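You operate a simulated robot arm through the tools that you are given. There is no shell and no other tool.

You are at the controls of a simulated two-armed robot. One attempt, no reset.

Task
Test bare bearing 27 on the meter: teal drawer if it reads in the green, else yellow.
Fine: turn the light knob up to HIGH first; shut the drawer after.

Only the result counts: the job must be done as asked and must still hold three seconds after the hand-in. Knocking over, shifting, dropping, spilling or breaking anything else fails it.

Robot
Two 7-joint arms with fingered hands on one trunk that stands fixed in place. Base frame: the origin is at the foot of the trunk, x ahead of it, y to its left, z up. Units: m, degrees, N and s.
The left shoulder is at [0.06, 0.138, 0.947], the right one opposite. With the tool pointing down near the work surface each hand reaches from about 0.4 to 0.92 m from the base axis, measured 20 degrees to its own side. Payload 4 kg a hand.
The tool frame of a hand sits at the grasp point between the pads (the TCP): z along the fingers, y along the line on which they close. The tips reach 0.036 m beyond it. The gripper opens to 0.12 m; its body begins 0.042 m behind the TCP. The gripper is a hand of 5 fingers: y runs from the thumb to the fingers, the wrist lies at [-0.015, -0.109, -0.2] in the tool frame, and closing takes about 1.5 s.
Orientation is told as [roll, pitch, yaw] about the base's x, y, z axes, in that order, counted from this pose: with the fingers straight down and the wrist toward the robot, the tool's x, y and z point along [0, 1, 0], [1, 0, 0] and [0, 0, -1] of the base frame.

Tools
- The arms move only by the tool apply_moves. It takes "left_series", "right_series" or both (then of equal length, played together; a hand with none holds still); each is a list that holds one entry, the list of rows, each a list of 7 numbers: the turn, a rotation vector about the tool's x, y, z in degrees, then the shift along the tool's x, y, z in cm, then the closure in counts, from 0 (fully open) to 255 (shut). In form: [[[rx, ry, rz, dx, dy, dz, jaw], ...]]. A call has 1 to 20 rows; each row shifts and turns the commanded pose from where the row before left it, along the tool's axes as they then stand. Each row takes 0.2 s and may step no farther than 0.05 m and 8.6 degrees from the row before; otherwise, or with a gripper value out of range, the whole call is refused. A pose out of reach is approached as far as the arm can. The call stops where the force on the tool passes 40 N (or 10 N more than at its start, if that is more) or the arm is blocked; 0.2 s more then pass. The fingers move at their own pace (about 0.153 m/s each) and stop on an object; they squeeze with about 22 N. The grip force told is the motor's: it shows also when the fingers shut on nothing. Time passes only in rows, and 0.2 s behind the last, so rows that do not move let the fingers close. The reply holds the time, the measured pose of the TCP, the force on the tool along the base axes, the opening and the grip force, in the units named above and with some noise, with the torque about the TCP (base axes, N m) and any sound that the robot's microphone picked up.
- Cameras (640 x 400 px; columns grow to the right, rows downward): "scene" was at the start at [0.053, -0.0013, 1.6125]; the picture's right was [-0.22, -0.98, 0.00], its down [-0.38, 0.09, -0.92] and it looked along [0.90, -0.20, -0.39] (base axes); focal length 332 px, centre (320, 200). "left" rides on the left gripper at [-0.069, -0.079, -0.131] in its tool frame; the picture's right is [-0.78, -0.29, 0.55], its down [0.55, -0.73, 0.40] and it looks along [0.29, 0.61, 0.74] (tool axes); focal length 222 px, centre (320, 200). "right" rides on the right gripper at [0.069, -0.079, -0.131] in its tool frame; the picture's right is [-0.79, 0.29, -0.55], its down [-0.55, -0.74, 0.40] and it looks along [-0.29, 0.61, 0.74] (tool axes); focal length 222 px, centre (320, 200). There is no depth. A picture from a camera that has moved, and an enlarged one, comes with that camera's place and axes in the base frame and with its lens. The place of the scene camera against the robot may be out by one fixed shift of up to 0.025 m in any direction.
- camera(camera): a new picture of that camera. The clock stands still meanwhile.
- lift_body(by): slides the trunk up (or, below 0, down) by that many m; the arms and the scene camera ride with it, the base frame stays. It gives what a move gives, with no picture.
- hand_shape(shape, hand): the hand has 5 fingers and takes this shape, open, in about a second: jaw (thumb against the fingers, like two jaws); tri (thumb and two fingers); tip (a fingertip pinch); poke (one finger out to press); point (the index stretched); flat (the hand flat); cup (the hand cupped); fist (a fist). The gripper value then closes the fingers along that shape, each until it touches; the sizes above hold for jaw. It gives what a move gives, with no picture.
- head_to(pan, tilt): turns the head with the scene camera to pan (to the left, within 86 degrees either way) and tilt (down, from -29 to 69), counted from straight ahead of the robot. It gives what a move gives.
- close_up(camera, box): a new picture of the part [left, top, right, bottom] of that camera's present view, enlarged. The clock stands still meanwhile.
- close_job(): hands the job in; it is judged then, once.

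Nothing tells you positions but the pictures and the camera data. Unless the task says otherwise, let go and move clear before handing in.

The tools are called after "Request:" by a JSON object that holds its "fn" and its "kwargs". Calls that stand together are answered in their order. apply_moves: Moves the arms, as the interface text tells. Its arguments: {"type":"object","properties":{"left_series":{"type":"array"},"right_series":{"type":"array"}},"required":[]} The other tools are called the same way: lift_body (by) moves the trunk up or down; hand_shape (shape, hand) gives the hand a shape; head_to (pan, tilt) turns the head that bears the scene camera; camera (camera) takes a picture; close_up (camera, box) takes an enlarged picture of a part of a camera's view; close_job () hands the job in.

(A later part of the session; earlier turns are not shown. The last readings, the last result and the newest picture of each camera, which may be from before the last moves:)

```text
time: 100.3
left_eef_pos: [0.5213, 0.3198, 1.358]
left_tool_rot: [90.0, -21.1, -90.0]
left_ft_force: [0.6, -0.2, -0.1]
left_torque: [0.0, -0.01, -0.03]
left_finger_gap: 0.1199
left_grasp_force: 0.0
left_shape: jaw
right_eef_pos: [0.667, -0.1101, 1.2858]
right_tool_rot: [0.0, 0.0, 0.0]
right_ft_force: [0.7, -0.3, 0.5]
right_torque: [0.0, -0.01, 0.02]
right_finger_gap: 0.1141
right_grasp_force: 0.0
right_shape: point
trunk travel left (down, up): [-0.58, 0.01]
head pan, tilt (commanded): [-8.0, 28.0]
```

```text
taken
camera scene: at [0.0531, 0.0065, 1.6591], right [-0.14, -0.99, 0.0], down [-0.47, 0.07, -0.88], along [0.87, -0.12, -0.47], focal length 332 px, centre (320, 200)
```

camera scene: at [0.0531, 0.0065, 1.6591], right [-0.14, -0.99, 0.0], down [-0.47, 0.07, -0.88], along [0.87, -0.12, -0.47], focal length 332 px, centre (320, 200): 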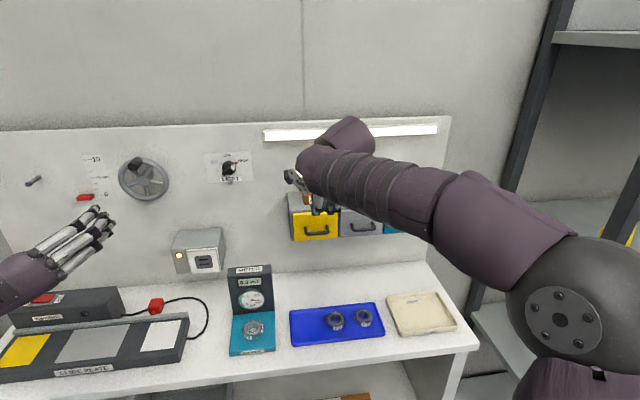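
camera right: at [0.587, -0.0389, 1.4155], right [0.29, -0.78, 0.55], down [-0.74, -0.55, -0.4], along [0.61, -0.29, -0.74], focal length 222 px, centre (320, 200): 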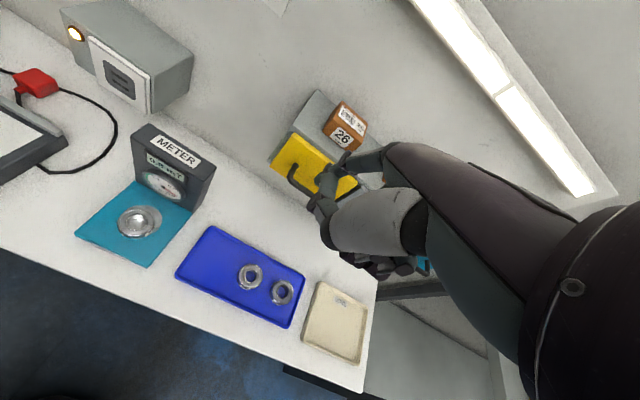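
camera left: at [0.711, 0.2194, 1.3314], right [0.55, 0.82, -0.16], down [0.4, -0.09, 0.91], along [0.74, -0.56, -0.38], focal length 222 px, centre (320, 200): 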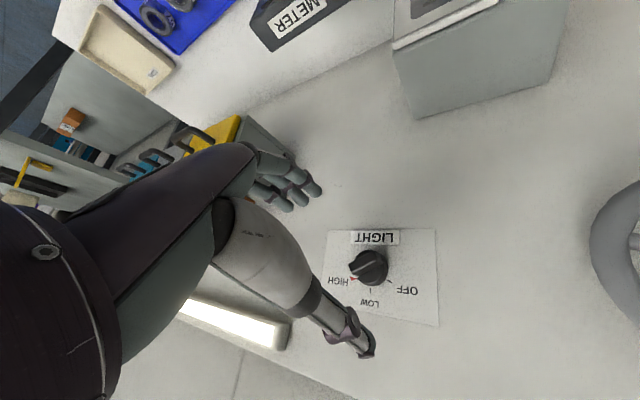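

Request:
{"fn": "close_up", "kwargs": {"camera": "right", "box": [270, 100, 440, 290]}}

Request:
{"fn": "close_up", "kwargs": {"camera": "scene", "box": [270, 110, 400, 250]}}

```text
2.11 times, centred on (355, 195) of right
camera zoom: at [0.587, -0.0389, 1.4155], right [0.29, -0.78, 0.55], down [-0.74, -0.55, -0.4], along [0.61, -0.29, -0.74], focal length 468 px, centre (246, 210)
```

zoom: 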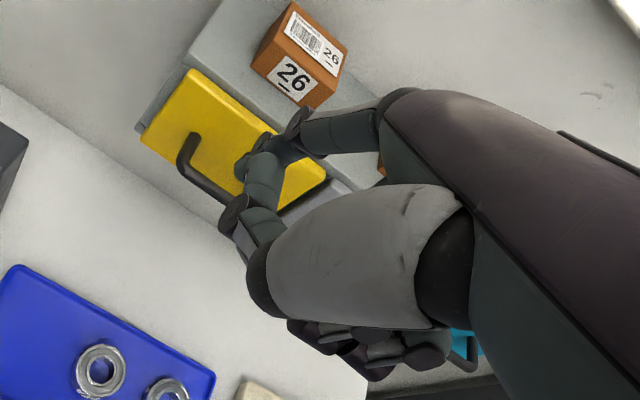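

```text
2.86 times, centred on (335, 180) of scene
camera zoom: at [0.0531, 0.0065, 1.6591], right [-0.14, -0.99, 0.0], down [-0.47, 0.07, -0.88], along [0.87, -0.12, -0.47], focal length 948 px, centre (277, 257)
```

zoom: 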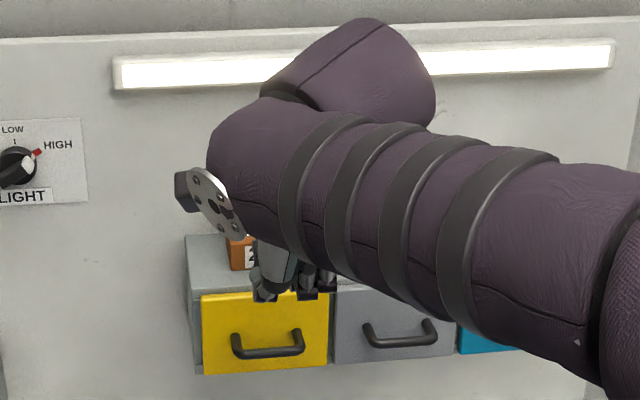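

The pointing shape doesn't give a straight-down finger, but in the open tip shape the index looked nearly straight. I'll return to the tip shape, fully open, and examine the finger's line.

Request:
{"fn": "hand_shape", "kwargs": {"shape": "tip", "hand": "right"}}

Request:
{"fn": "close_up", "kwargs": {"camera": "right", "box": [250, 100, 440, 370]}}

Request:
{"fn": "close_up", "kwargs": {"camera": "scene", "box": [270, 110, 400, 250]}}

```text
time: 101.2
left_eef_pos: [0.5218, 0.3208, 1.357]
left_tool_rot: [89.8, -21.0, -90.0]
left_ft_force: [0.2, 0.1, -0.4]
left_torque: [0.03, 0.02, -0.03]
left_finger_gap: 0.1199
left_grasp_force: 0.2
left_shape: jaw
right_eef_pos: [0.6669, -0.1097, 1.2856]
right_tool_rot: [0.1, -0.1, 0.0]
right_ft_force: [0.1, 0.4, -0.7]
right_torque: [0.05, 0.05, 0.03]
right_finger_gap: 0.1199
right_grasp_force: 0.1
right_shape: tip
trunk travel left (down, up): [-0.58, 0.01]
head pan, tilt (commanded): [-8.0, 28.0]
```

```text
1.48 times, centred on (345, 235) of right
camera zoom: at [0.5869, -0.0389, 1.4155], right [0.29, -0.78, 0.55], down [-0.74, -0.55, -0.4], along [0.61, -0.29, -0.74], focal length 329 px, centre (283, 148)
```

zoom: 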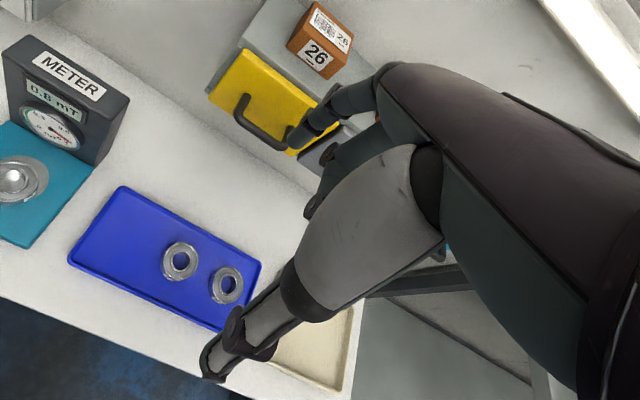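

```text
2.86 times, centred on (335, 180) of scene
camera zoom: at [0.0531, 0.0066, 1.6591], right [-0.14, -0.99, 0.0], down [-0.47, 0.07, -0.88], along [0.87, -0.12, -0.47], focal length 948 px, centre (277, 257)
```

zoom: 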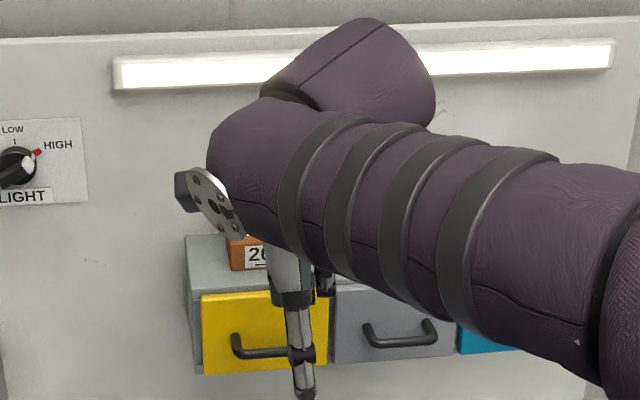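

In the open tip shape the index is fairly straight but the half-curled middle finger would sit over the bar. I'll look at the poke shape too, which may put one straight finger out along the tool axis.

Request:
{"fn": "hand_shape", "kwargs": {"shape": "poke", "hand": "right"}}

Request:
{"fn": "close_up", "kwargs": {"camera": "right", "box": [250, 100, 440, 370]}}

Request:
{"fn": "close_up", "kwargs": {"camera": "scene", "box": [270, 110, 400, 250]}}

```text
time: 102.1
left_eef_pos: [0.5213, 0.3195, 1.3566]
left_tool_rot: [89.9, -21.2, -90.0]
left_ft_force: [0.0, 0.2, -0.1]
left_torque: [0.0, 0.0, 0.01]
left_finger_gap: 0.12
left_grasp_force: 0.0
left_shape: jaw
right_eef_pos: [0.6679, -0.1099, 1.285]
right_tool_rot: [0.0, 0.0, 0.1]
right_ft_force: [-0.9, 0.0, 0.4]
right_torque: [0.01, -0.01, 0.01]
right_finger_gap: 0.0
right_grasp_force: 0.1
right_shape: poke
trunk travel left (down, up): [-0.58, 0.01]
head pan, tilt (commanded): [-8.0, 28.0]
```

```text
1.48 times, centred on (345, 235) of right
camera zoom: at [0.5869, -0.0389, 1.4155], right [0.29, -0.78, 0.55], down [-0.74, -0.55, -0.4], along [0.61, -0.29, -0.74], focal length 329 px, centre (283, 148)
```

zoom: 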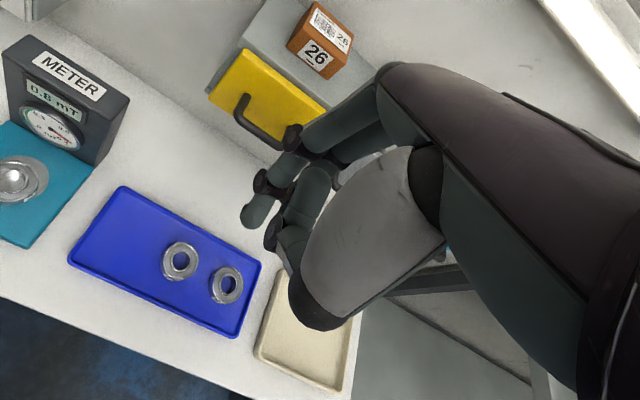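

```text
2.86 times, centred on (335, 180) of scene
camera zoom: at [0.0531, 0.0065, 1.6591], right [-0.14, -0.99, 0.0], down [-0.46, 0.07, -0.88], along [0.87, -0.12, -0.47], focal length 948 px, centre (277, 257)
```

zoom: 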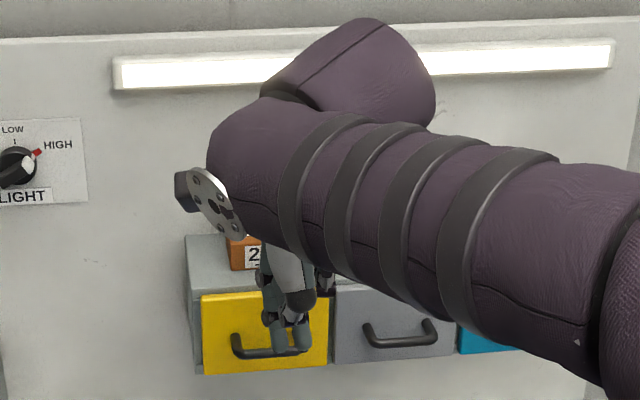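

The poke finger bends back, so a hook isn't convenient. I'll instead pinch the bar from the front with the hand pointing forward, as worked on the knob; first I check the left arm's surroundings before lowering the trunk.

Request:
{"fn": "hand_shape", "kwargs": {"shape": "jaw", "hand": "right"}}

Request:
{"fn": "head_to", "kwargs": {"pan": 35, "tilt": 50}}

Request:
{"fn": "camera", "kwargs": {"camera": "scene"}}

```text
time: 103.0
left_eef_pos: [0.5205, 0.3197, 1.3571]
left_tool_rot: [89.9, -21.1, -90.0]
left_ft_force: [1.3, -0.3, 0.1]
left_torque: [-0.05, 0.02, -0.01]
left_finger_gap: 0.1201
left_grasp_force: 0.0
left_shape: jaw
right_eef_pos: [0.6672, -0.1102, 1.287]
right_tool_rot: [0.0, 0.0, 0.0]
right_ft_force: [0.0, -1.0, -0.1]
right_torque: [-0.01, 0.03, 0.0]
right_finger_gap: 0.1198
right_grasp_force: 0.0
right_shape: jaw
trunk travel left (down, up): [-0.58, 0.01]
head pan, tilt (commanded): [-8.0, 28.0]
```

```text
time: 104.1
left_eef_pos: [0.5198, 0.3194, 1.3574]
left_tool_rot: [89.9, -21.2, -90.0]
left_ft_force: [-0.7, -0.2, 0.1]
left_torque: [0.01, -0.04, 0.01]
left_finger_gap: 0.1195
left_grasp_force: 0.1
left_shape: jaw
right_eef_pos: [0.6668, -0.1101, 1.2855]
right_tool_rot: [0.0, 0.0, 0.0]
right_ft_force: [1.0, 0.5, -0.5]
right_torque: [0.01, 0.03, 0.0]
right_finger_gap: 0.12
right_grasp_force: 0.0
right_shape: jaw
trunk travel left (down, up): [-0.58, 0.01]
head pan, tilt (commanded): [35.0, 50.0]
```

```text
taken
camera scene: at [0.0259, 0.0634, 1.6264], right [0.57, -0.82, 0.0], down [-0.63, -0.44, -0.64], along [0.53, 0.37, -0.77], focal length 332 px, centre (320, 200)
```

scene: 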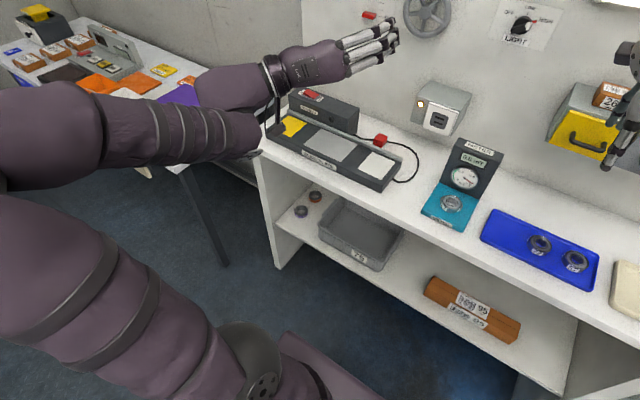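

The left arm's elbow is out over the gap by the left table. I'll raise the left hand by 15 cm first so that lowering the trunk keeps that arm well clear.

Request:
{"fn": "apply_moves", "kwargs": {"left_series": [[[0, 0, 0, 3.5, 1.34, 0, 0], [0, 0, 0, 3.5, 1.34, 0, 0], [0, 0, 0, 3.5, 1.34, 0, 0], [0, 0, 0, 3.5, 1.34, 0, 0]]], "right_series": [[[0, 0, 0, 0, -2.5, -2, 0], [0, 0, 0, 0, -2.5, -2, 0], [0, 0, 0, 0, -2.5, -2, 0], [0, 0, 0, 0, 0, -2, 0]]]}}

Request:
{"fn": "lift_body", "kwargs": {"by": -0.1}}

Request:
{"fn": "camera", "kwargs": {"camera": "scene"}}

```text
time: 105.1
left_eef_pos: [0.5231, 0.32, 1.5075]
left_tool_rot: [89.9, -21.1, -90.0]
left_ft_force: [0.5, 0.2, 0.4]
left_torque: [0.0, 0.01, 0.04]
left_finger_gap: 0.1199
left_grasp_force: 0.0
left_shape: jaw
right_eef_pos: [0.5912, -0.1113, 1.3646]
right_tool_rot: [0.1, 0.1, -0.2]
right_ft_force: [0.7, -0.7, 1.0]
right_torque: [0.0, -0.01, 0.02]
right_finger_gap: 0.12
right_grasp_force: 0.1
right_shape: jaw
trunk travel left (down, up): [-0.58, 0.01]
head pan, tilt (commanded): [35.0, 50.0]
```

```text
time: 106.4
left_eef_pos: [0.5219, 0.3206, 1.4089]
left_tool_rot: [89.9, -21.2, -90.0]
left_ft_force: [-0.2, 0.5, 0.4]
left_torque: [0.03, -0.02, 0.0]
left_finger_gap: 0.1198
left_grasp_force: 0.2
left_shape: jaw
right_eef_pos: [0.5918, -0.1106, 1.2645]
right_tool_rot: [0.0, -0.1, 0.0]
right_ft_force: [-0.5, -0.2, -0.3]
right_torque: [-0.01, 0.03, -0.03]
right_finger_gap: 0.12
right_grasp_force: 0.1
right_shape: jaw
trunk travel left (down, up): [-0.48, 0.11]
head pan, tilt (commanded): [35.0, 50.0]
```

```text
taken
camera scene: at [0.0257, 0.0634, 1.5264], right [0.57, -0.82, 0.0], down [-0.63, -0.44, -0.64], along [0.53, 0.37, -0.77], focal length 332 px, centre (320, 200)
```

scene: 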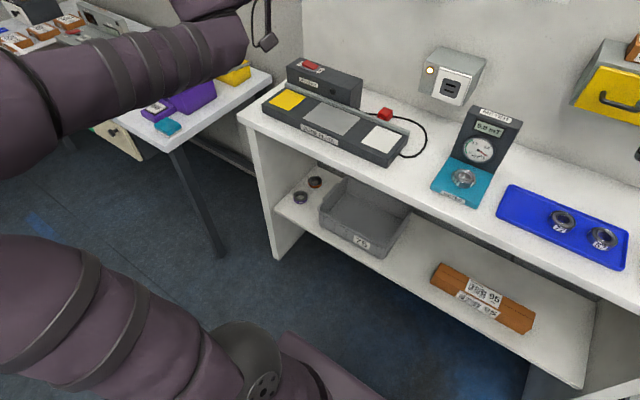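

Both arms are clear. Now the right hand: first yaw 90°, then swing the fingers up to point forward.

Request:
{"fn": "apply_moves", "kwargs": {"right_series": [[[0, 0, -8.2, 0, 0, 0, 0], [0, 0, -8.2, 0, 0, 0, 0], [0, 0, -8.2, 0, 0, 0, 0], [0, 0, -8.2, 0, 0, 0, 0], [0, 0, -8.2, 0, 0, 0, 0], [0, 0, -8.2, 0, 0, 0, 0], [0, 0, -8.2, 0, 0, 0, 0], [0, 0, -8.2, 0, 0, 0, 0], [0, 0, -8.2, 0, 0, 0, 0], [0, 0, -8.2, 0, 0, 0, 0], [0, 0, -8, 0, 0, 0, 0]]]}}

Request:
{"fn": "apply_moves", "kwargs": {"right_series": [[[0, -8.2, 0, 0, 0, 0, 0], [0, -8.2, 0, 0, 0, 0, 0], [0, -8.2, 0, 0, 0, 0, 0], [0, -8.2, 0, 0, 0, 0, 0], [0, -8.2, 0, 0, 0, 0, 0], [0, -8.2, 0, 0, 0, 0, 0], [0, -8.2, 0, 0, 0, 0, 0], [0, -8.2, 0, 0, 0, 0, 0], [0, -8.2, 0, 0, 0, 0, 0], [0, -8.2, 0, 0, 0, 0, 0], [0, -8, 0, 0, 0, 0, 0]]]}}

Request:
{"fn": "head_to", "kwargs": {"pan": -8, "tilt": 28}}

Request:
{"fn": "camera", "kwargs": {"camera": "scene"}}

```text
time: 108.8
left_eef_pos: [0.5223, 0.3203, 1.4082]
left_tool_rot: [90.0, -21.1, -90.0]
left_ft_force: [0.7, 0.1, -0.2]
left_torque: [-0.02, -0.02, 0.01]
left_finger_gap: 0.12
left_grasp_force: 0.1
left_shape: jaw
right_eef_pos: [0.5917, -0.1125, 1.2662]
right_tool_rot: [0.1, 0.0, 90.0]
right_ft_force: [0.3, 0.8, -0.1]
right_torque: [0.0, -0.03, -0.01]
right_finger_gap: 0.1201
right_grasp_force: 0.1
right_shape: jaw
trunk travel left (down, up): [-0.48, 0.11]
head pan, tilt (commanded): [35.0, 50.0]
```

```text
time: 111.2
left_eef_pos: [0.5216, 0.3151, 1.4107]
left_tool_rot: [90.0, -20.8, -90.1]
left_ft_force: [0.1, -2.8, 0.7]
left_torque: [-0.01, 0.02, 0.1]
left_finger_gap: 0.1199
left_grasp_force: 0.0
left_shape: jaw
right_eef_pos: [0.5774, -0.1368, 1.2951]
right_tool_rot: [-86.8, 0.9, 87.7]
right_ft_force: [-3.7, 8.0, 3.8]
right_torque: [-0.15, 0.2, -0.59]
right_finger_gap: 0.1201
right_grasp_force: 0.1
right_shape: jaw
right hand out of reach, approached as far as the arm can: row 10, 11
trunk travel left (down, up): [-0.48, 0.11]
head pan, tilt (commanded): [35.0, 50.0]
```

```text
time: 112.3
left_eef_pos: [0.5227, 0.3198, 1.4092]
left_tool_rot: [89.9, -21.0, -90.0]
left_ft_force: [0.0, -0.1, 0.0]
left_torque: [0.01, 0.0, -0.01]
left_finger_gap: 0.1198
left_grasp_force: 0.0
left_shape: jaw
right_eef_pos: [0.5814, -0.1424, 1.2923]
right_tool_rot: [-86.4, 0.8, 86.7]
right_ft_force: [0.7, 0.5, -0.9]
right_torque: [-0.02, 0.0, 0.03]
right_finger_gap: 0.1199
right_grasp_force: 0.1
right_shape: jaw
trunk travel left (down, up): [-0.48, 0.11]
head pan, tilt (commanded): [-8.0, 28.0]
```

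```text
taken
camera scene: at [0.053, 0.0063, 1.559], right [-0.14, -0.99, 0.0], down [-0.47, 0.07, -0.88], along [0.87, -0.12, -0.47], focal length 332 px, centre (320, 200)
```

scene: 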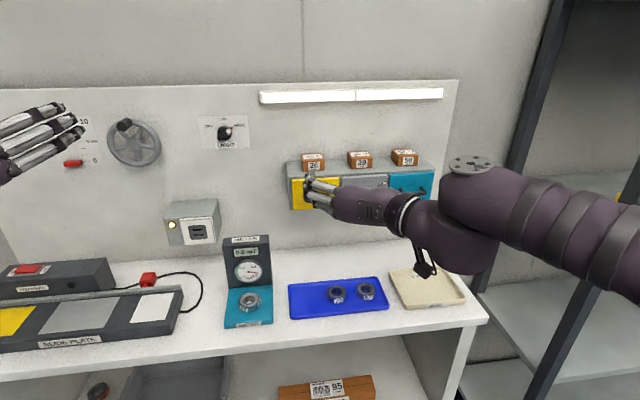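

The right hand now points forward with the elbow out to the right. I'll lower the trunk a bit more, move in front of the yellow handle, and roll the hand so the thumb goes under and the fingers over the bar.

Request:
{"fn": "lift_body", "kwargs": {"by": -0.08}}

Request:
{"fn": "apply_moves", "kwargs": {"right_series": [[[0, 0, 0, 0.98, 0.99, 2.0, 0], [0, 0, 0, 0.98, 0.99, 2.0, 0], [0, 0, 0, 0.98, 0.99, 2.0, 0], [0, 0, 0, 0.98, 0.99, 2.0, 0], [0, 0, 7.5, 0, 0, 0, 0], [0, 0, 7.5, 0, 0, 0, 0], [0, 0, 7.5, 0, 0, 0, 0], [0, 0, 7.5, 0, 0, 0, 0], [0, 0, 7.5, 0, 0, 0, 0], [0, 0, 7.5, 0, 0, 0, 0]]]}}

Request:
{"fn": "camera", "kwargs": {"camera": "right"}}

Request:
{"fn": "camera", "kwargs": {"camera": "scene"}}

```text
time: 113.5
left_eef_pos: [0.5218, 0.3193, 1.3294]
left_tool_rot: [89.9, -20.9, -90.0]
left_ft_force: [0.0, -0.2, -0.5]
left_torque: [0.01, 0.0, 0.0]
left_finger_gap: 0.1199
left_grasp_force: 0.1
left_shape: jaw
right_eef_pos: [0.577, -0.1277, 1.2172]
right_tool_rot: [-87.1, 0.9, 88.3]
right_ft_force: [-0.2, -0.8, -0.1]
right_torque: [0.01, -0.03, -0.03]
right_finger_gap: 0.1201
right_grasp_force: 0.1
right_shape: jaw
trunk travel left (down, up): [-0.4, 0.19]
head pan, tilt (commanded): [-8.0, 28.0]
```

```text
time: 115.7
left_eef_pos: [0.5231, 0.3201, 1.3301]
left_tool_rot: [89.9, -21.0, -90.0]
left_ft_force: [0.4, -0.5, -0.2]
left_torque: [-0.02, 0.02, 0.03]
left_finger_gap: 0.1199
left_grasp_force: 0.0
left_shape: jaw
right_eef_pos: [0.6569, -0.0919, 1.1729]
right_tool_rot: [-85.9, -44.0, 85.4]
right_ft_force: [0.0, 0.3, 0.7]
right_torque: [-0.02, 0.01, 0.02]
right_finger_gap: 0.1198
right_grasp_force: 0.0
right_shape: jaw
trunk travel left (down, up): [-0.4, 0.19]
head pan, tilt (commanded): [-8.0, 28.0]
```

```text
taken
camera right: at [0.5197, -0.0944, 1.0751], right [-0.52, -0.32, 0.79], down [0.36, -0.92, -0.14], along [0.78, 0.22, 0.59], focal length 222 px, centre (320, 200)
```

right: 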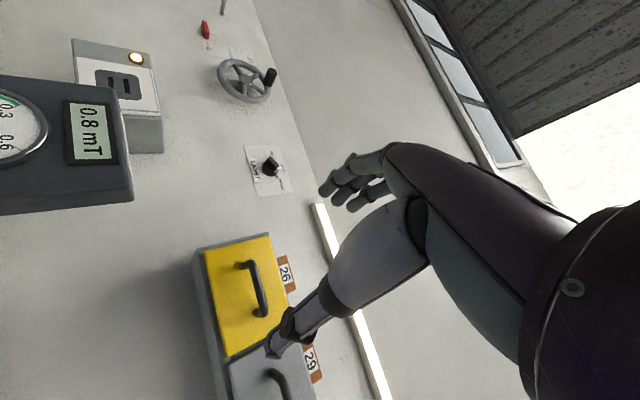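

```text
taken
camera scene: at [0.0532, 0.0064, 1.4791], right [-0.14, -0.99, 0.0], down [-0.47, 0.07, -0.88], along [0.87, -0.12, -0.47], focal length 332 px, centre (320, 200)
```

scene: 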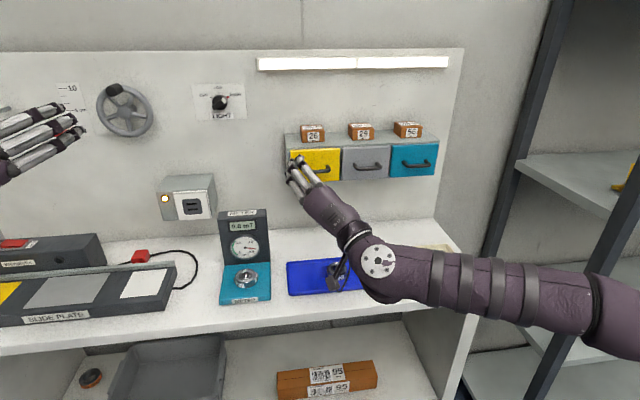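

The pose is reachable with margin. I'll roll a further 20° so the pinch is closer to vertical, then check the view.

Request:
{"fn": "apply_moves", "kwargs": {"right_series": [[[0, 0, 7, 0, 0, 0, 0], [0, 0, 7, 0, 0, 0, 0], [0, 0, 7, 0, 0, 0, 0]]]}}

Request:
{"fn": "camera", "kwargs": {"camera": "right"}}

Request:
{"fn": "close_up", "kwargs": {"camera": "scene", "box": [260, 110, 400, 220]}}

```text
time: 116.5
left_eef_pos: [0.5232, 0.3202, 1.3284]
left_tool_rot: [89.9, -21.1, -90.0]
left_ft_force: [0.2, -0.4, 0.1]
left_torque: [0.0, 0.0, 0.01]
left_finger_gap: 0.12
left_grasp_force: 0.0
left_shape: jaw
right_eef_pos: [0.6561, -0.0912, 1.1744]
right_tool_rot: [-82.9, -65.0, 81.9]
right_ft_force: [0.1, 0.1, -0.2]
right_torque: [0.0, -0.02, 0.01]
right_finger_gap: 0.1201
right_grasp_force: 0.0
right_shape: jaw
trunk travel left (down, up): [-0.4, 0.19]
head pan, tilt (commanded): [-8.0, 28.0]
```

```text
taken
camera right: at [0.5208, -0.0557, 1.0791], right [-0.53, -0.57, 0.62], down [0.35, -0.82, -0.46], along [0.77, -0.03, 0.64], focal length 222 px, centre (320, 200)
```

right: 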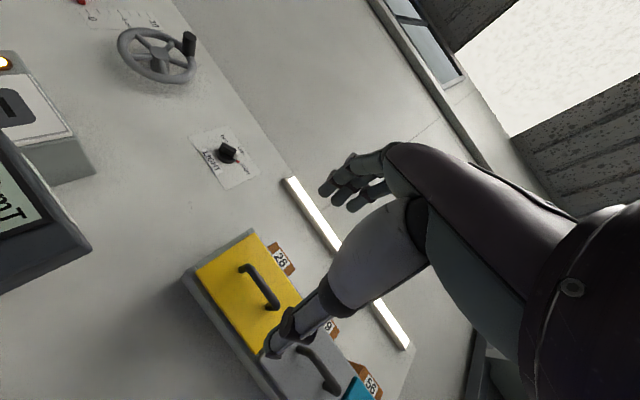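

```text
3.64 times, centred on (330, 165) of scene
camera zoom: at [0.0531, 0.0065, 1.4791], right [-0.14, -0.99, 0.0], down [-0.47, 0.07, -0.88], along [0.87, -0.12, -0.47], focal length 1206 px, centre (284, 327)
```

zoom: 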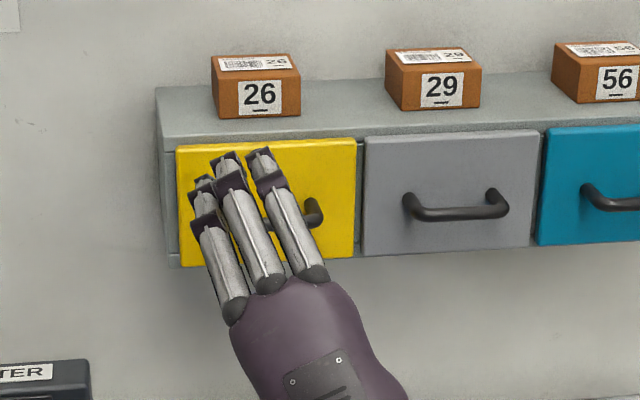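

Request:
{"fn": "close_up", "kwargs": {"camera": "right", "box": [180, 220, 350, 380]}}

```text
2.50 times, centred on (265, 300) of right
camera zoom: at [0.5208, -0.0557, 1.0791], right [-0.53, -0.57, 0.62], down [0.35, -0.82, -0.46], along [0.77, -0.03, 0.64], focal length 555 px, centre (458, -50)
```

zoom: 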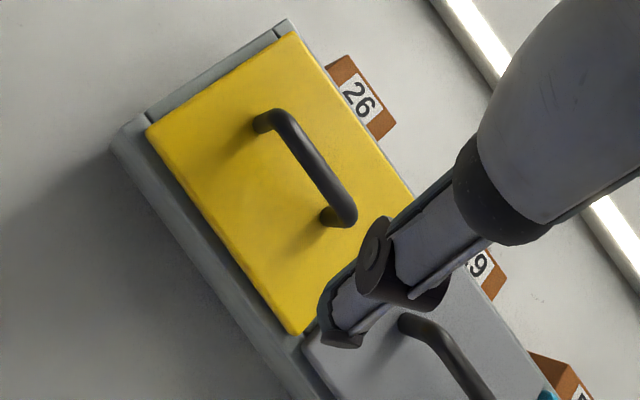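

The bar centre confirms at about [0.796, -0.109, 1.158]. I'll approach with a partly open hand until the bar lies between thumb and fingers.

Request:
{"fn": "apply_moves", "kwargs": {"right_series": [[[0, 0, 0, -0.33, -0.7, 3.25, 70], [0, 0, 0, -0.33, -0.7, 3.25, 70], [0, 0, 0, 0, 0, 2.1, 70], [0, 0, 0, 0, 0, 2.1, 70], [0, 0, 0, 0, 0, 0, 70]]]}}

Request:
{"fn": "camera", "kwargs": {"camera": "right"}}

Request:
{"fn": "close_up", "kwargs": {"camera": "right", "box": [220, 150, 420, 370]}}

Request:
{"fn": "close_up", "kwargs": {"camera": "scene", "box": [260, 110, 400, 220]}}

```text
time: 117.7
left_eef_pos: [0.5225, 0.3205, 1.3286]
left_tool_rot: [89.8, -21.1, -89.9]
left_ft_force: [-0.2, 0.1, -0.8]
left_torque: [0.01, -0.01, -0.02]
left_finger_gap: 0.1194
left_grasp_force: 0.0
left_shape: jaw
right_eef_pos: [0.7366, -0.1302, 1.1604]
right_tool_rot: [-83.1, -64.8, 82.0]
right_ft_force: [0.0, 0.1, 0.3]
right_torque: [0.03, -0.01, -0.01]
right_finger_gap: 0.0873
right_grasp_force: 0.1
right_shape: jaw
right hand out of reach, approached as far as the arm can: row 2, 3, 4
trunk travel left (down, up): [-0.4, 0.19]
head pan, tilt (commanded): [-8.0, 28.0]
```

```text
taken
camera right: at [0.6007, -0.095, 1.0658], right [-0.53, -0.57, 0.62], down [0.35, -0.82, -0.46], along [0.77, -0.03, 0.64], focal length 222 px, centre (320, 200)
```

right: 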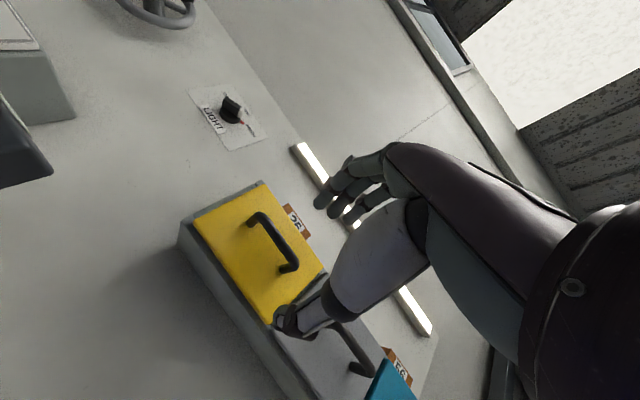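

```text
1.82 times, centred on (320, 260) of right
camera zoom: at [0.6007, -0.095, 1.0658], right [-0.53, -0.57, 0.62], down [0.35, -0.82, -0.46], along [0.77, -0.03, 0.64], focal length 404 px, centre (320, 91)
```

zoom: 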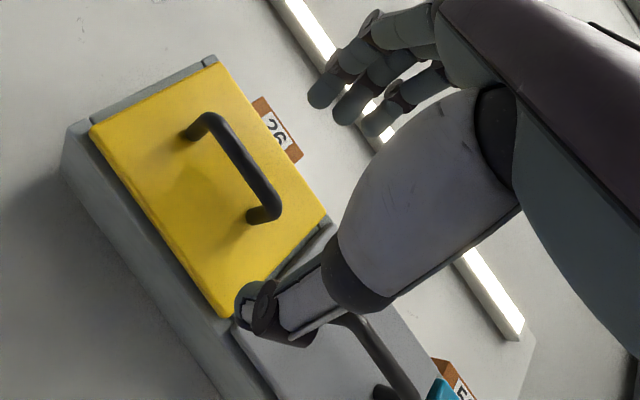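

```text
3.64 times, centred on (330, 165) of scene
camera zoom: at [0.0529, 0.0067, 1.4791], right [-0.14, -0.99, 0.0], down [-0.46, 0.07, -0.88], along [0.87, -0.12, -0.47], focal length 1206 px, centre (284, 327)
```

zoom: 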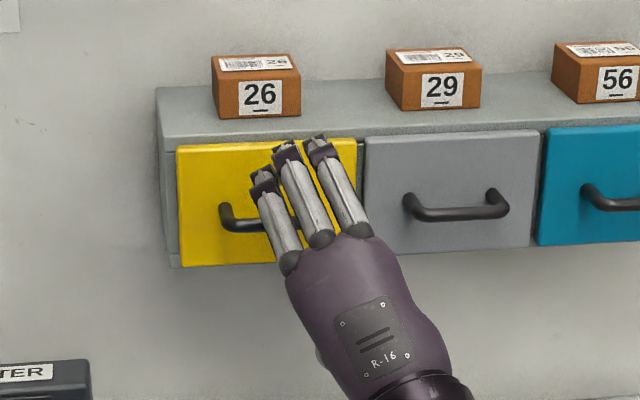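

The wrist limit shows up again at this roll. I'll back off slightly, ease the roll to about -40°, and lower the trunk further for a steeper forearm.

Request:
{"fn": "apply_moves", "kwargs": {"right_series": [[[0, 0, -5, 0, 0, -2, 70], [0, 0, -5, 0, 0, -1, 70], [0, 0, -5, 0, 0, 0, 70]]]}}

Request:
{"fn": "lift_body", "kwargs": {"by": -0.08}}

Request:
{"fn": "camera", "kwargs": {"camera": "scene"}}

```text
time: 118.5
left_eef_pos: [0.5224, 0.3205, 1.3285]
left_tool_rot: [90.0, -21.1, -90.0]
left_ft_force: [-0.1, 0.1, 0.1]
left_torque: [-0.01, 0.03, -0.02]
left_finger_gap: 0.1197
left_grasp_force: 0.0
left_shape: jaw
right_eef_pos: [0.7068, -0.1296, 1.1621]
right_tool_rot: [-85.4, -49.8, 84.8]
right_ft_force: [0.8, 0.9, -0.2]
right_torque: [0.0, -0.01, 0.02]
right_finger_gap: 0.0871
right_grasp_force: 0.0
right_shape: jaw
trunk travel left (down, up): [-0.4, 0.19]
head pan, tilt (commanded): [-8.0, 28.0]
```

```text
time: 119.6
left_eef_pos: [0.5223, 0.3203, 1.2496]
left_tool_rot: [89.9, -21.1, -90.0]
left_ft_force: [0.1, -0.3, -0.5]
left_torque: [0.01, 0.0, -0.02]
left_finger_gap: 0.1197
left_grasp_force: 0.0
left_shape: jaw
right_eef_pos: [0.707, -0.1299, 1.0827]
right_tool_rot: [-85.4, -50.1, 84.7]
right_ft_force: [-0.1, 0.7, -0.2]
right_torque: [0.01, 0.0, 0.01]
right_finger_gap: 0.0874
right_grasp_force: 0.0
right_shape: jaw
trunk travel left (down, up): [-0.32, 0.27]
head pan, tilt (commanded): [-8.0, 28.0]
```

```text
taken
camera scene: at [0.0529, 0.0065, 1.3991], right [-0.14, -0.99, 0.0], down [-0.46, 0.07, -0.88], along [0.87, -0.12, -0.47], focal length 332 px, centre (320, 200)
```

scene: 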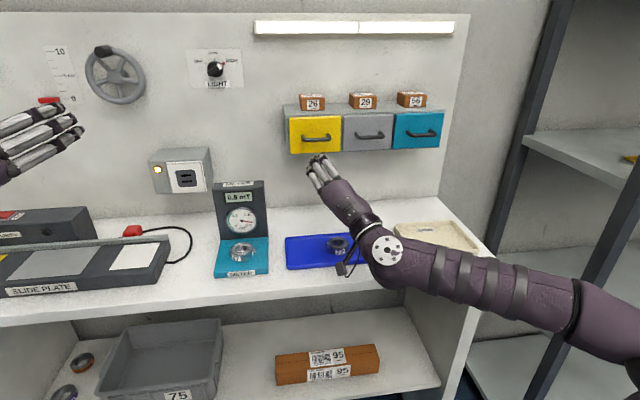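

Request:
{"fn": "apply_moves", "kwargs": {"right_series": [[[0, 0, 0, -1.04, 2.58, 0.4, 70], [0, 0, 0, -1.04, 2.58, 0.4, 70], [0, 0, 0, -1.04, 2.58, 0.4, 70]]]}}

Request:
{"fn": "camera", "kwargs": {"camera": "right"}}

Request:
{"fn": "close_up", "kwargs": {"camera": "right", "box": [200, 150, 400, 370]}}

```text
time: 120.4
left_eef_pos: [0.5225, 0.3216, 1.2474]
left_tool_rot: [89.8, -21.2, -89.9]
left_ft_force: [0.2, -0.2, -0.5]
left_torque: [0.0, -0.07, -0.03]
left_finger_gap: 0.1198
left_grasp_force: 0.0
left_shape: jaw
right_eef_pos: [0.718, -0.1141, 1.1464]
right_tool_rot: [-85.4, -50.0, 84.7]
right_ft_force: [-0.6, 0.9, -1.0]
right_torque: [-0.02, 0.01, 0.0]
right_finger_gap: 0.0875
right_grasp_force: 0.0
right_shape: jaw
right hand out of reach, approached as far as the arm can: row 3
trunk travel left (down, up): [-0.32, 0.27]
head pan, tilt (commanded): [-8.0, 28.0]
```

```text
taken
camera right: at [0.5808, -0.1062, 1.0478], right [-0.52, -0.4, 0.75], down [0.36, -0.9, -0.23], along [0.77, 0.15, 0.61], focal length 222 px, centre (320, 200)
```

right: 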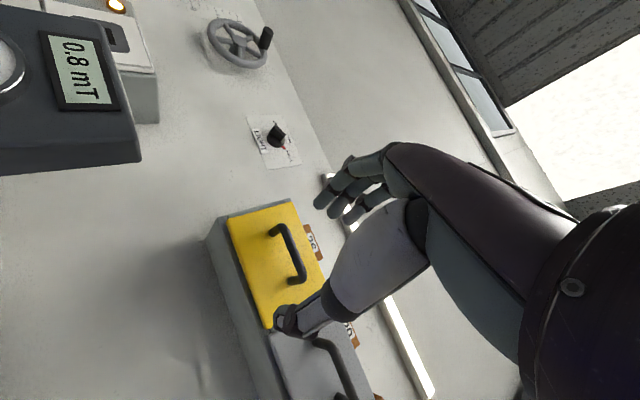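

```text
1.82 times, centred on (300, 260) of right
camera zoom: at [0.5808, -0.1062, 1.0478], right [-0.52, -0.4, 0.75], down [0.36, -0.9, -0.23], along [0.77, 0.15, 0.61], focal length 404 px, centre (356, 91)
```

zoom: 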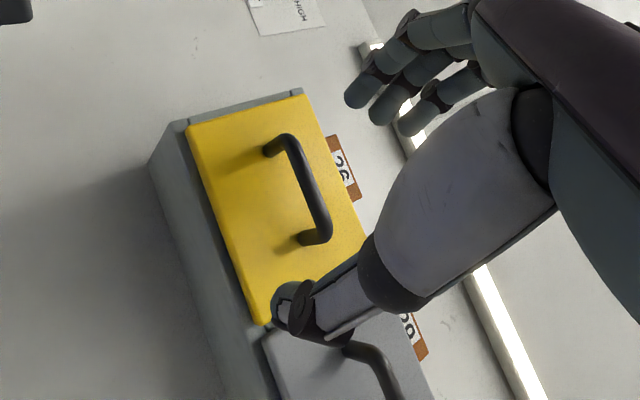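

The vertical pinch keeps hitting a wrist limit. Instead I'll roll to -90° (which was comfortable) and grip the handle across its 6 cm width, thumb on the right post and fingers on the left one.

Request:
{"fn": "apply_moves", "kwargs": {"right_series": [[[0, 0, -8, 0, 0, -2, 30], [0, 0, -8, 0, 0, -1, 0], [0, 0, -8, 0, 0, 0, 0], [0, 0, -8, 0, 0, 0, 0], [0, 0, -8, 0, 0, 0, 0], [0, 0, -8, 0, 0, 0, 0], [0, 0, -2, 0, 0, 0, 0]]]}}

Request:
{"fn": "camera", "kwargs": {"camera": "right"}}

Request:
{"fn": "camera", "kwargs": {"camera": "scene"}}

```text
time: 122.0
left_eef_pos: [0.5235, 0.3205, 1.2485]
left_tool_rot: [90.0, -21.1, -90.0]
left_ft_force: [0.2, -0.4, 0.0]
left_torque: [0.02, -0.01, 0.02]
left_finger_gap: 0.1199
left_grasp_force: 0.0
left_shape: jaw
right_eef_pos: [0.688, -0.1156, 1.1478]
right_tool_rot: [-87.0, 0.0, 88.4]
right_ft_force: [-0.5, 0.1, -0.1]
right_torque: [-0.01, 0.02, 0.0]
right_finger_gap: 0.12
right_grasp_force: 0.1
right_shape: jaw
trunk travel left (down, up): [-0.32, 0.27]
head pan, tilt (commanded): [-8.0, 28.0]
```

```text
taken
camera right: at [0.5501, -0.1895, 1.0845], right [-0.5, 0.31, 0.81], down [0.4, -0.75, 0.53], along [0.77, 0.59, 0.25], focal length 222 px, centre (320, 200)
```

right: 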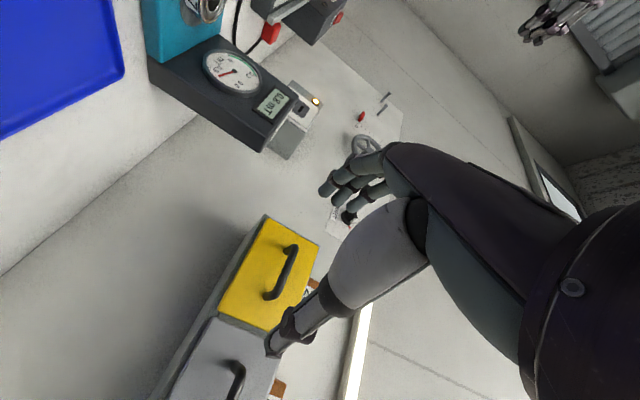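

```text
taken
camera scene: at [0.053, 0.0065, 1.3991], right [-0.14, -0.99, 0.0], down [-0.46, 0.07, -0.88], along [0.87, -0.12, -0.47], focal length 332 px, centre (320, 200)
```

scene: 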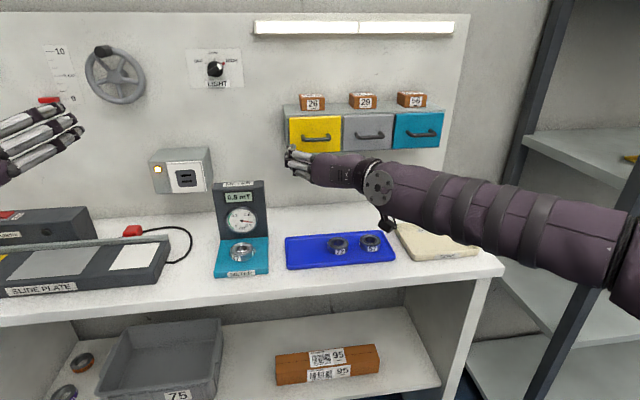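

Request:
{"fn": "close_up", "kwargs": {"camera": "right", "box": [200, 200, 360, 370]}}

Request:
{"fn": "close_up", "kwargs": {"camera": "scene", "box": [260, 80, 400, 200]}}

```text
2.35 times, centred on (280, 285) of right
camera zoom: at [0.5501, -0.1895, 1.0845], right [-0.5, 0.31, 0.81], down [0.4, -0.75, 0.53], along [0.77, 0.59, 0.25], focal length 523 px, centre (414, 0)
```

zoom: 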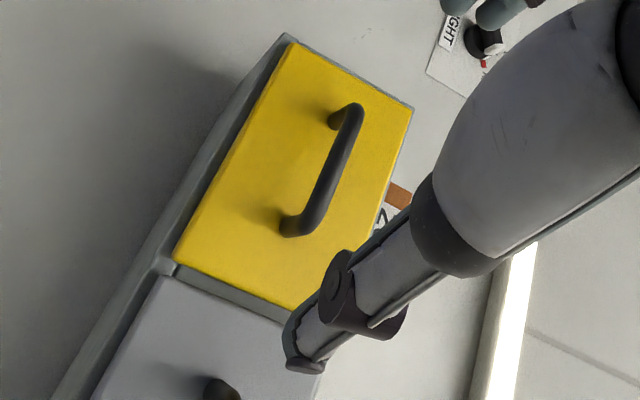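

```text
3.33 times, centred on (330, 140) of scene
camera zoom: at [0.053, 0.0065, 1.3991], right [-0.14, -0.99, 0.0], down [-0.46, 0.07, -0.88], along [0.87, -0.12, -0.47], focal length 1106 px, centre (287, 400)
```

zoom: 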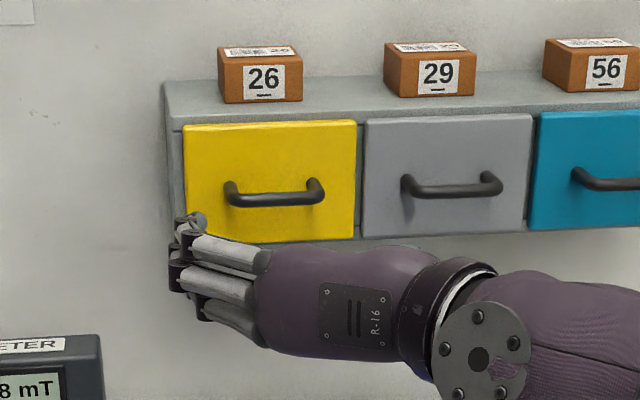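

The handle spans y -0.083 to -0.144 at z 1.159. I'll square the hand up, centre it and advance so the thumb and fingers straddle the handle's ends.

Request:
{"fn": "apply_moves", "kwargs": {"right_series": [[[-1.6, -3.0, 0, -1.1, 0.3, 2.0, 30], [0, 0, 0, 0, 0, 2.0, 30], [0, 0, 0, 0, 0, 2.0, 30]]]}}

Request:
{"fn": "camera", "kwargs": {"camera": "right"}}

Request:
{"fn": "close_up", "kwargs": {"camera": "scene", "box": [260, 80, 400, 200]}}

```text
time: 122.8
left_eef_pos: [0.5228, 0.3202, 1.2497]
left_tool_rot: [90.0, -20.9, -89.9]
left_ft_force: [-0.5, -1.0, 0.2]
left_torque: [0.04, 0.01, 0.01]
left_finger_gap: 0.1198
left_grasp_force: 0.0
left_shape: jaw
right_eef_pos: [0.6976, -0.1143, 1.1577]
right_tool_rot: [-90.1, -0.1, 89.9]
right_ft_force: [-0.5, 0.7, 1.0]
right_torque: [0.02, 0.01, 0.0]
right_finger_gap: 0.106
right_grasp_force: 0.0
right_shape: jaw
right hand out of reach, approached as far as the arm can: row 1, 2, 3
trunk travel left (down, up): [-0.32, 0.27]
head pan, tilt (commanded): [-8.0, 28.0]
```

```text
taken
camera right: at [0.5651, -0.1921, 1.0874], right [-0.55, 0.29, 0.78], down [0.4, -0.74, 0.55], along [0.74, 0.61, 0.29], focal length 222 px, centre (320, 200)
```

right: 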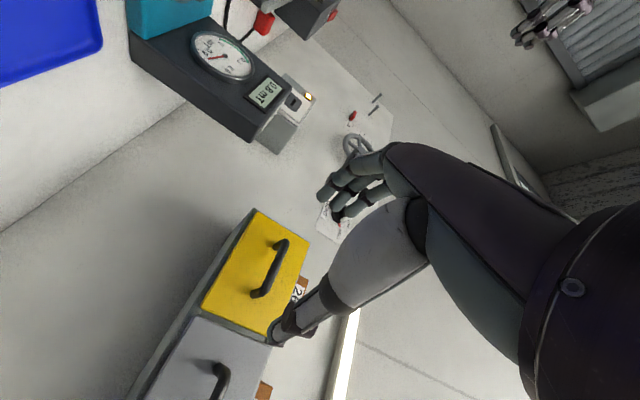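

```text
3.33 times, centred on (330, 140) of scene
camera zoom: at [0.053, 0.0065, 1.3991], right [-0.14, -0.99, 0.0], down [-0.46, 0.07, -0.88], along [0.87, -0.12, -0.47], focal length 1106 px, centre (287, 400)
```

zoom: 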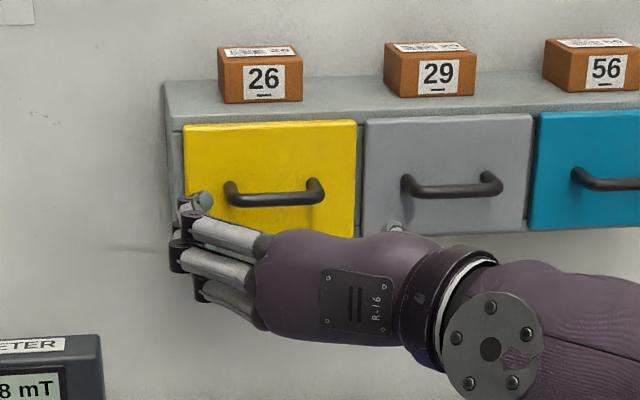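

Forward reach stops at x≈0.70 in this arm posture, so the elbow position must be at fault. I'll look at the right arm with the head camera.

Request:
{"fn": "head_to", "kwargs": {"pan": -35, "tilt": 50}}

Request:
{"fn": "camera", "kwargs": {"camera": "scene"}}

```text
time: 123.8
left_eef_pos: [0.5227, 0.3202, 1.248]
left_tool_rot: [89.9, -21.1, -90.0]
left_ft_force: [1.2, -0.6, 1.2]
left_torque: [0.03, -0.01, 0.0]
left_finger_gap: 0.1198
left_grasp_force: 0.1
left_shape: jaw
right_eef_pos: [0.6963, -0.1134, 1.1579]
right_tool_rot: [-90.0, -0.1, 89.9]
right_ft_force: [-0.4, -0.6, -0.9]
right_torque: [0.03, -0.01, -0.01]
right_finger_gap: 0.1061
right_grasp_force: 0.0
right_shape: jaw
trunk travel left (down, up): [-0.32, 0.27]
head pan, tilt (commanded): [-35.0, 50.0]
```

```text
taken
camera scene: at [0.0259, -0.0249, 1.3664], right [-0.57, -0.82, 0.0], down [-0.63, 0.44, -0.64], along [0.53, -0.37, -0.77], focal length 332 px, centre (320, 200)
```

scene: 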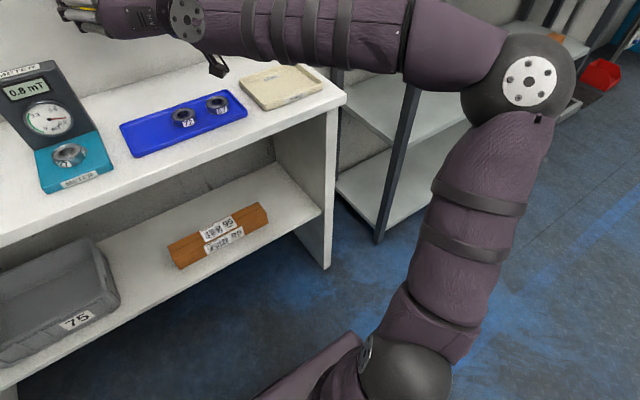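

The right elbow is flung far out, which limits its forward reach. The left arm's posture already proved able to do this, so I'll bring the right hand back to its pointing-down pose out of the way and use the left hand on the drawer.

Request:
{"fn": "apply_moves", "kwargs": {"right_series": [[[0, 0, 0, -2, -1, -4, 0], [0, 0, 0, -2, -1, -4, 0], [0, 0, 0, -2, -1, -4, 0], [0, 8.2, 0, 0, 0, 0, 0], [0, 8.2, 0, 0, 0, 0, 0], [0, 8.2, 0, 0, 0, 0, 0], [0, 8.2, 0, 0, 0, 0, 0], [0, 8.2, 0, 0, 0, 0, 0], [0, 8.2, 0, 0, 0, 0, 0], [0, 8.2, 0, 0, 0, 0, 0], [0, 8.2, 0, 0, 0, 0, 0], [0, 8.2, 0, 0, 0, 0, 0], [0, 8.2, 0, 0, 0, 0, 0], [0, 8, 0, 0, 0, 0, 0]]]}}

Request:
{"fn": "apply_moves", "kwargs": {"right_series": [[[0, 0, 8.2, 0, 0, -1, 0], [0, 0, 8.2, 0, 0, -1, 0], [0, 0, 8.2, 0, 0, -1, 0], [0, 0, 8.2, 0, 0, -1, 0], [0, 0, 8.2, 0, 0, -1, 0], [0, 0, 8.2, 0, 0, 0, 0], [0, 0, 8.2, 0, 0, 0, 0], [0, 0, 8.2, 0, 0, 0, 0], [0, 0, 8.2, 0, 0, 0, 0], [0, 0, 8.2, 0, 0, 0, 0], [0, 0, 8, 0, 0, 0, 0]]]}}

Request:
{"fn": "head_to", "kwargs": {"pan": -4, "tilt": 30}}

Request:
{"fn": "camera", "kwargs": {"camera": "scene"}}

```text
time: 126.8
left_eef_pos: [0.5226, 0.318, 1.2497]
left_tool_rot: [89.9, -21.0, -90.1]
left_ft_force: [0.7, -0.6, 0.2]
left_torque: [-0.01, 0.03, 0.03]
left_finger_gap: 0.1198
left_grasp_force: 0.1
left_shape: jaw
right_eef_pos: [0.5553, -0.1343, 1.1931]
right_tool_rot: [-3.5, 0.3, 90.1]
right_ft_force: [-0.3, -1.4, -1.0]
right_torque: [0.04, 0.02, -0.01]
right_finger_gap: 0.1199
right_grasp_force: 0.1
right_shape: jaw
right hand out of reach, approached as far as the arm can: row 13, 14
trunk travel left (down, up): [-0.32, 0.27]
head pan, tilt (commanded): [-35.0, 50.0]
```

```text
time: 129.2
left_eef_pos: [0.5224, 0.3199, 1.2494]
left_tool_rot: [90.0, -21.1, -90.0]
left_ft_force: [-0.5, -0.1, -0.2]
left_torque: [0.02, 0.04, -0.02]
left_finger_gap: 0.1199
left_grasp_force: 0.0
left_shape: jaw
right_eef_pos: [0.5528, -0.1312, 1.2458]
right_tool_rot: [-0.3, -3.2, -0.1]
right_ft_force: [-0.2, 0.1, -0.5]
right_torque: [-0.01, 0.01, 0.02]
right_finger_gap: 0.12
right_grasp_force: 0.2
right_shape: jaw
trunk travel left (down, up): [-0.32, 0.27]
head pan, tilt (commanded): [-35.0, 50.0]
```

```text
time: 130.1
left_eef_pos: [0.5223, 0.3196, 1.2495]
left_tool_rot: [89.9, -21.0, -90.1]
left_ft_force: [0.0, 0.0, 0.0]
left_torque: [-0.01, -0.01, -0.03]
left_finger_gap: 0.1195
left_grasp_force: 0.0
left_shape: jaw
right_eef_pos: [0.5536, -0.1319, 1.2443]
right_tool_rot: [-0.2, -3.3, 0.2]
right_ft_force: [0.2, 0.0, -0.1]
right_torque: [0.01, 0.01, -0.02]
right_finger_gap: 0.1201
right_grasp_force: 0.0
right_shape: jaw
trunk travel left (down, up): [-0.32, 0.27]
head pan, tilt (commanded): [-4.0, 30.0]
```

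```text
taken
camera scene: at [0.0529, 0.0128, 1.3958], right [-0.07, -1.0, 0.0], down [-0.5, 0.04, -0.87], along [0.86, -0.06, -0.5], focal length 332 px, centre (320, 200)
```

scene: 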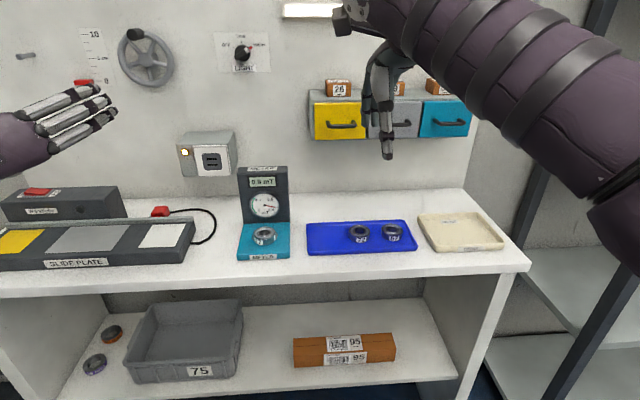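

The right hand is back to pointing down. I'll park it to the right and bring the left hand across toward the yellow handle.

Request:
{"fn": "apply_moves", "kwargs": {"right_series": [[[0, 0, 0, -3.6, -1.4, -1.0, 0], [0, 0, 0, -3.6, -1.4, -1.0, 0], [0, 0, 0, -3.6, -1.4, -1.0, 0], [0, 0, 0, -3.6, -1.4, -1.0, 0], [0, 0, 0, -3.6, -1.4, -1.0, 0], [0, 0, 0, -3.6, -1.4, -1.0, 0], [0, 0, 0, -3.6, -1.4, -1.0, 0]]]}}

Request:
{"fn": "apply_moves", "kwargs": {"left_series": [[[0, 0, 0, -2.2, 3.23, 1.38, 0], [0, 0, 0, -2.2, 3.23, 1.38, 0], [0, 0, 0, -2.2, 3.23, 1.38, 0], [0, 0, 0, -2.2, 3.23, 1.38, 0], [0, 0, 0, -2.2, 3.23, 1.38, 0], [0, 0, 0, -2.2, 3.23, 1.38, 0], [0, 0, 0, -2.2, 3.23, 1.38, 0], [0, 0, 0, -2.2, 3.23, 1.38, 0], [0, 0, 0, -2.2, 3.23, 1.38, 0], [0, 0, 0, -2.2, 3.23, 1.38, 0]]]}}

Request:
{"fn": "camera", "kwargs": {"camera": "scene"}}

Request:
{"fn": "camera", "kwargs": {"camera": "left"}}

```text
time: 131.7
left_eef_pos: [0.5224, 0.3196, 1.2501]
left_tool_rot: [89.9, -21.0, -90.0]
left_ft_force: [0.3, -0.4, -0.7]
left_torque: [0.01, 0.0, -0.01]
left_finger_gap: 0.1199
left_grasp_force: 0.1
left_shape: jaw
right_eef_pos: [0.4538, -0.3821, 1.3131]
right_tool_rot: [-0.2, -3.2, 0.2]
right_ft_force: [-0.6, 0.2, 1.0]
right_torque: [-0.01, 0.01, 0.05]
right_finger_gap: 0.12
right_grasp_force: 0.1
right_shape: jaw
trunk travel left (down, up): [-0.32, 0.27]
head pan, tilt (commanded): [-4.0, 30.0]
```

```text
time: 133.9
left_eef_pos: [0.6564, -0.06, 1.1586]
left_tool_rot: [90.0, -21.0, -90.0]
left_ft_force: [-0.6, -0.1, 0.9]
left_torque: [0.02, -0.01, 0.01]
left_finger_gap: 0.1199
left_grasp_force: 0.1
left_shape: jaw
right_eef_pos: [0.4533, -0.3834, 1.3123]
right_tool_rot: [-0.2, -3.2, 0.1]
right_ft_force: [-0.1, 0.3, 0.4]
right_torque: [0.0, 0.0, -0.02]
right_finger_gap: 0.12
right_grasp_force: 0.0
right_shape: jaw
trunk travel left (down, up): [-0.32, 0.27]
head pan, tilt (commanded): [-4.0, 30.0]
```

```text
taken
camera scene: at [0.0532, 0.0123, 1.3959], right [-0.07, -1.0, 0.0], down [-0.5, 0.04, -0.87], along [0.86, -0.06, -0.5], focal length 332 px, centre (320, 200)
```

scene: 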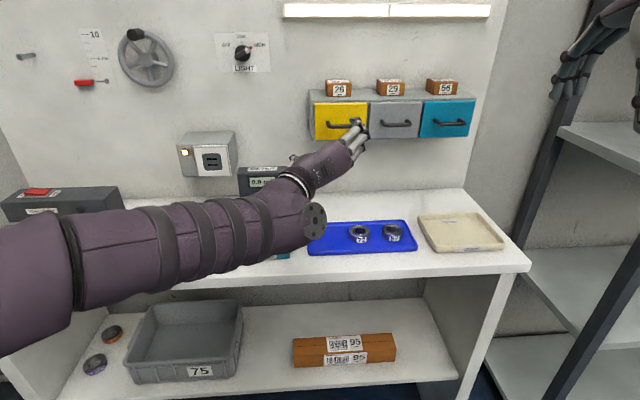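

```text
taken
camera left: at [0.5247, -0.01, 1.064], right [0.55, -0.01, -0.84], down [0.4, 0.88, 0.25], along [0.74, -0.47, 0.49], focal length 222 px, centre (320, 200)
```

left: 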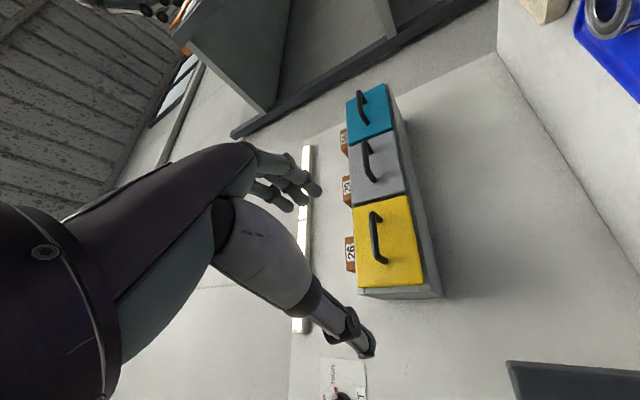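

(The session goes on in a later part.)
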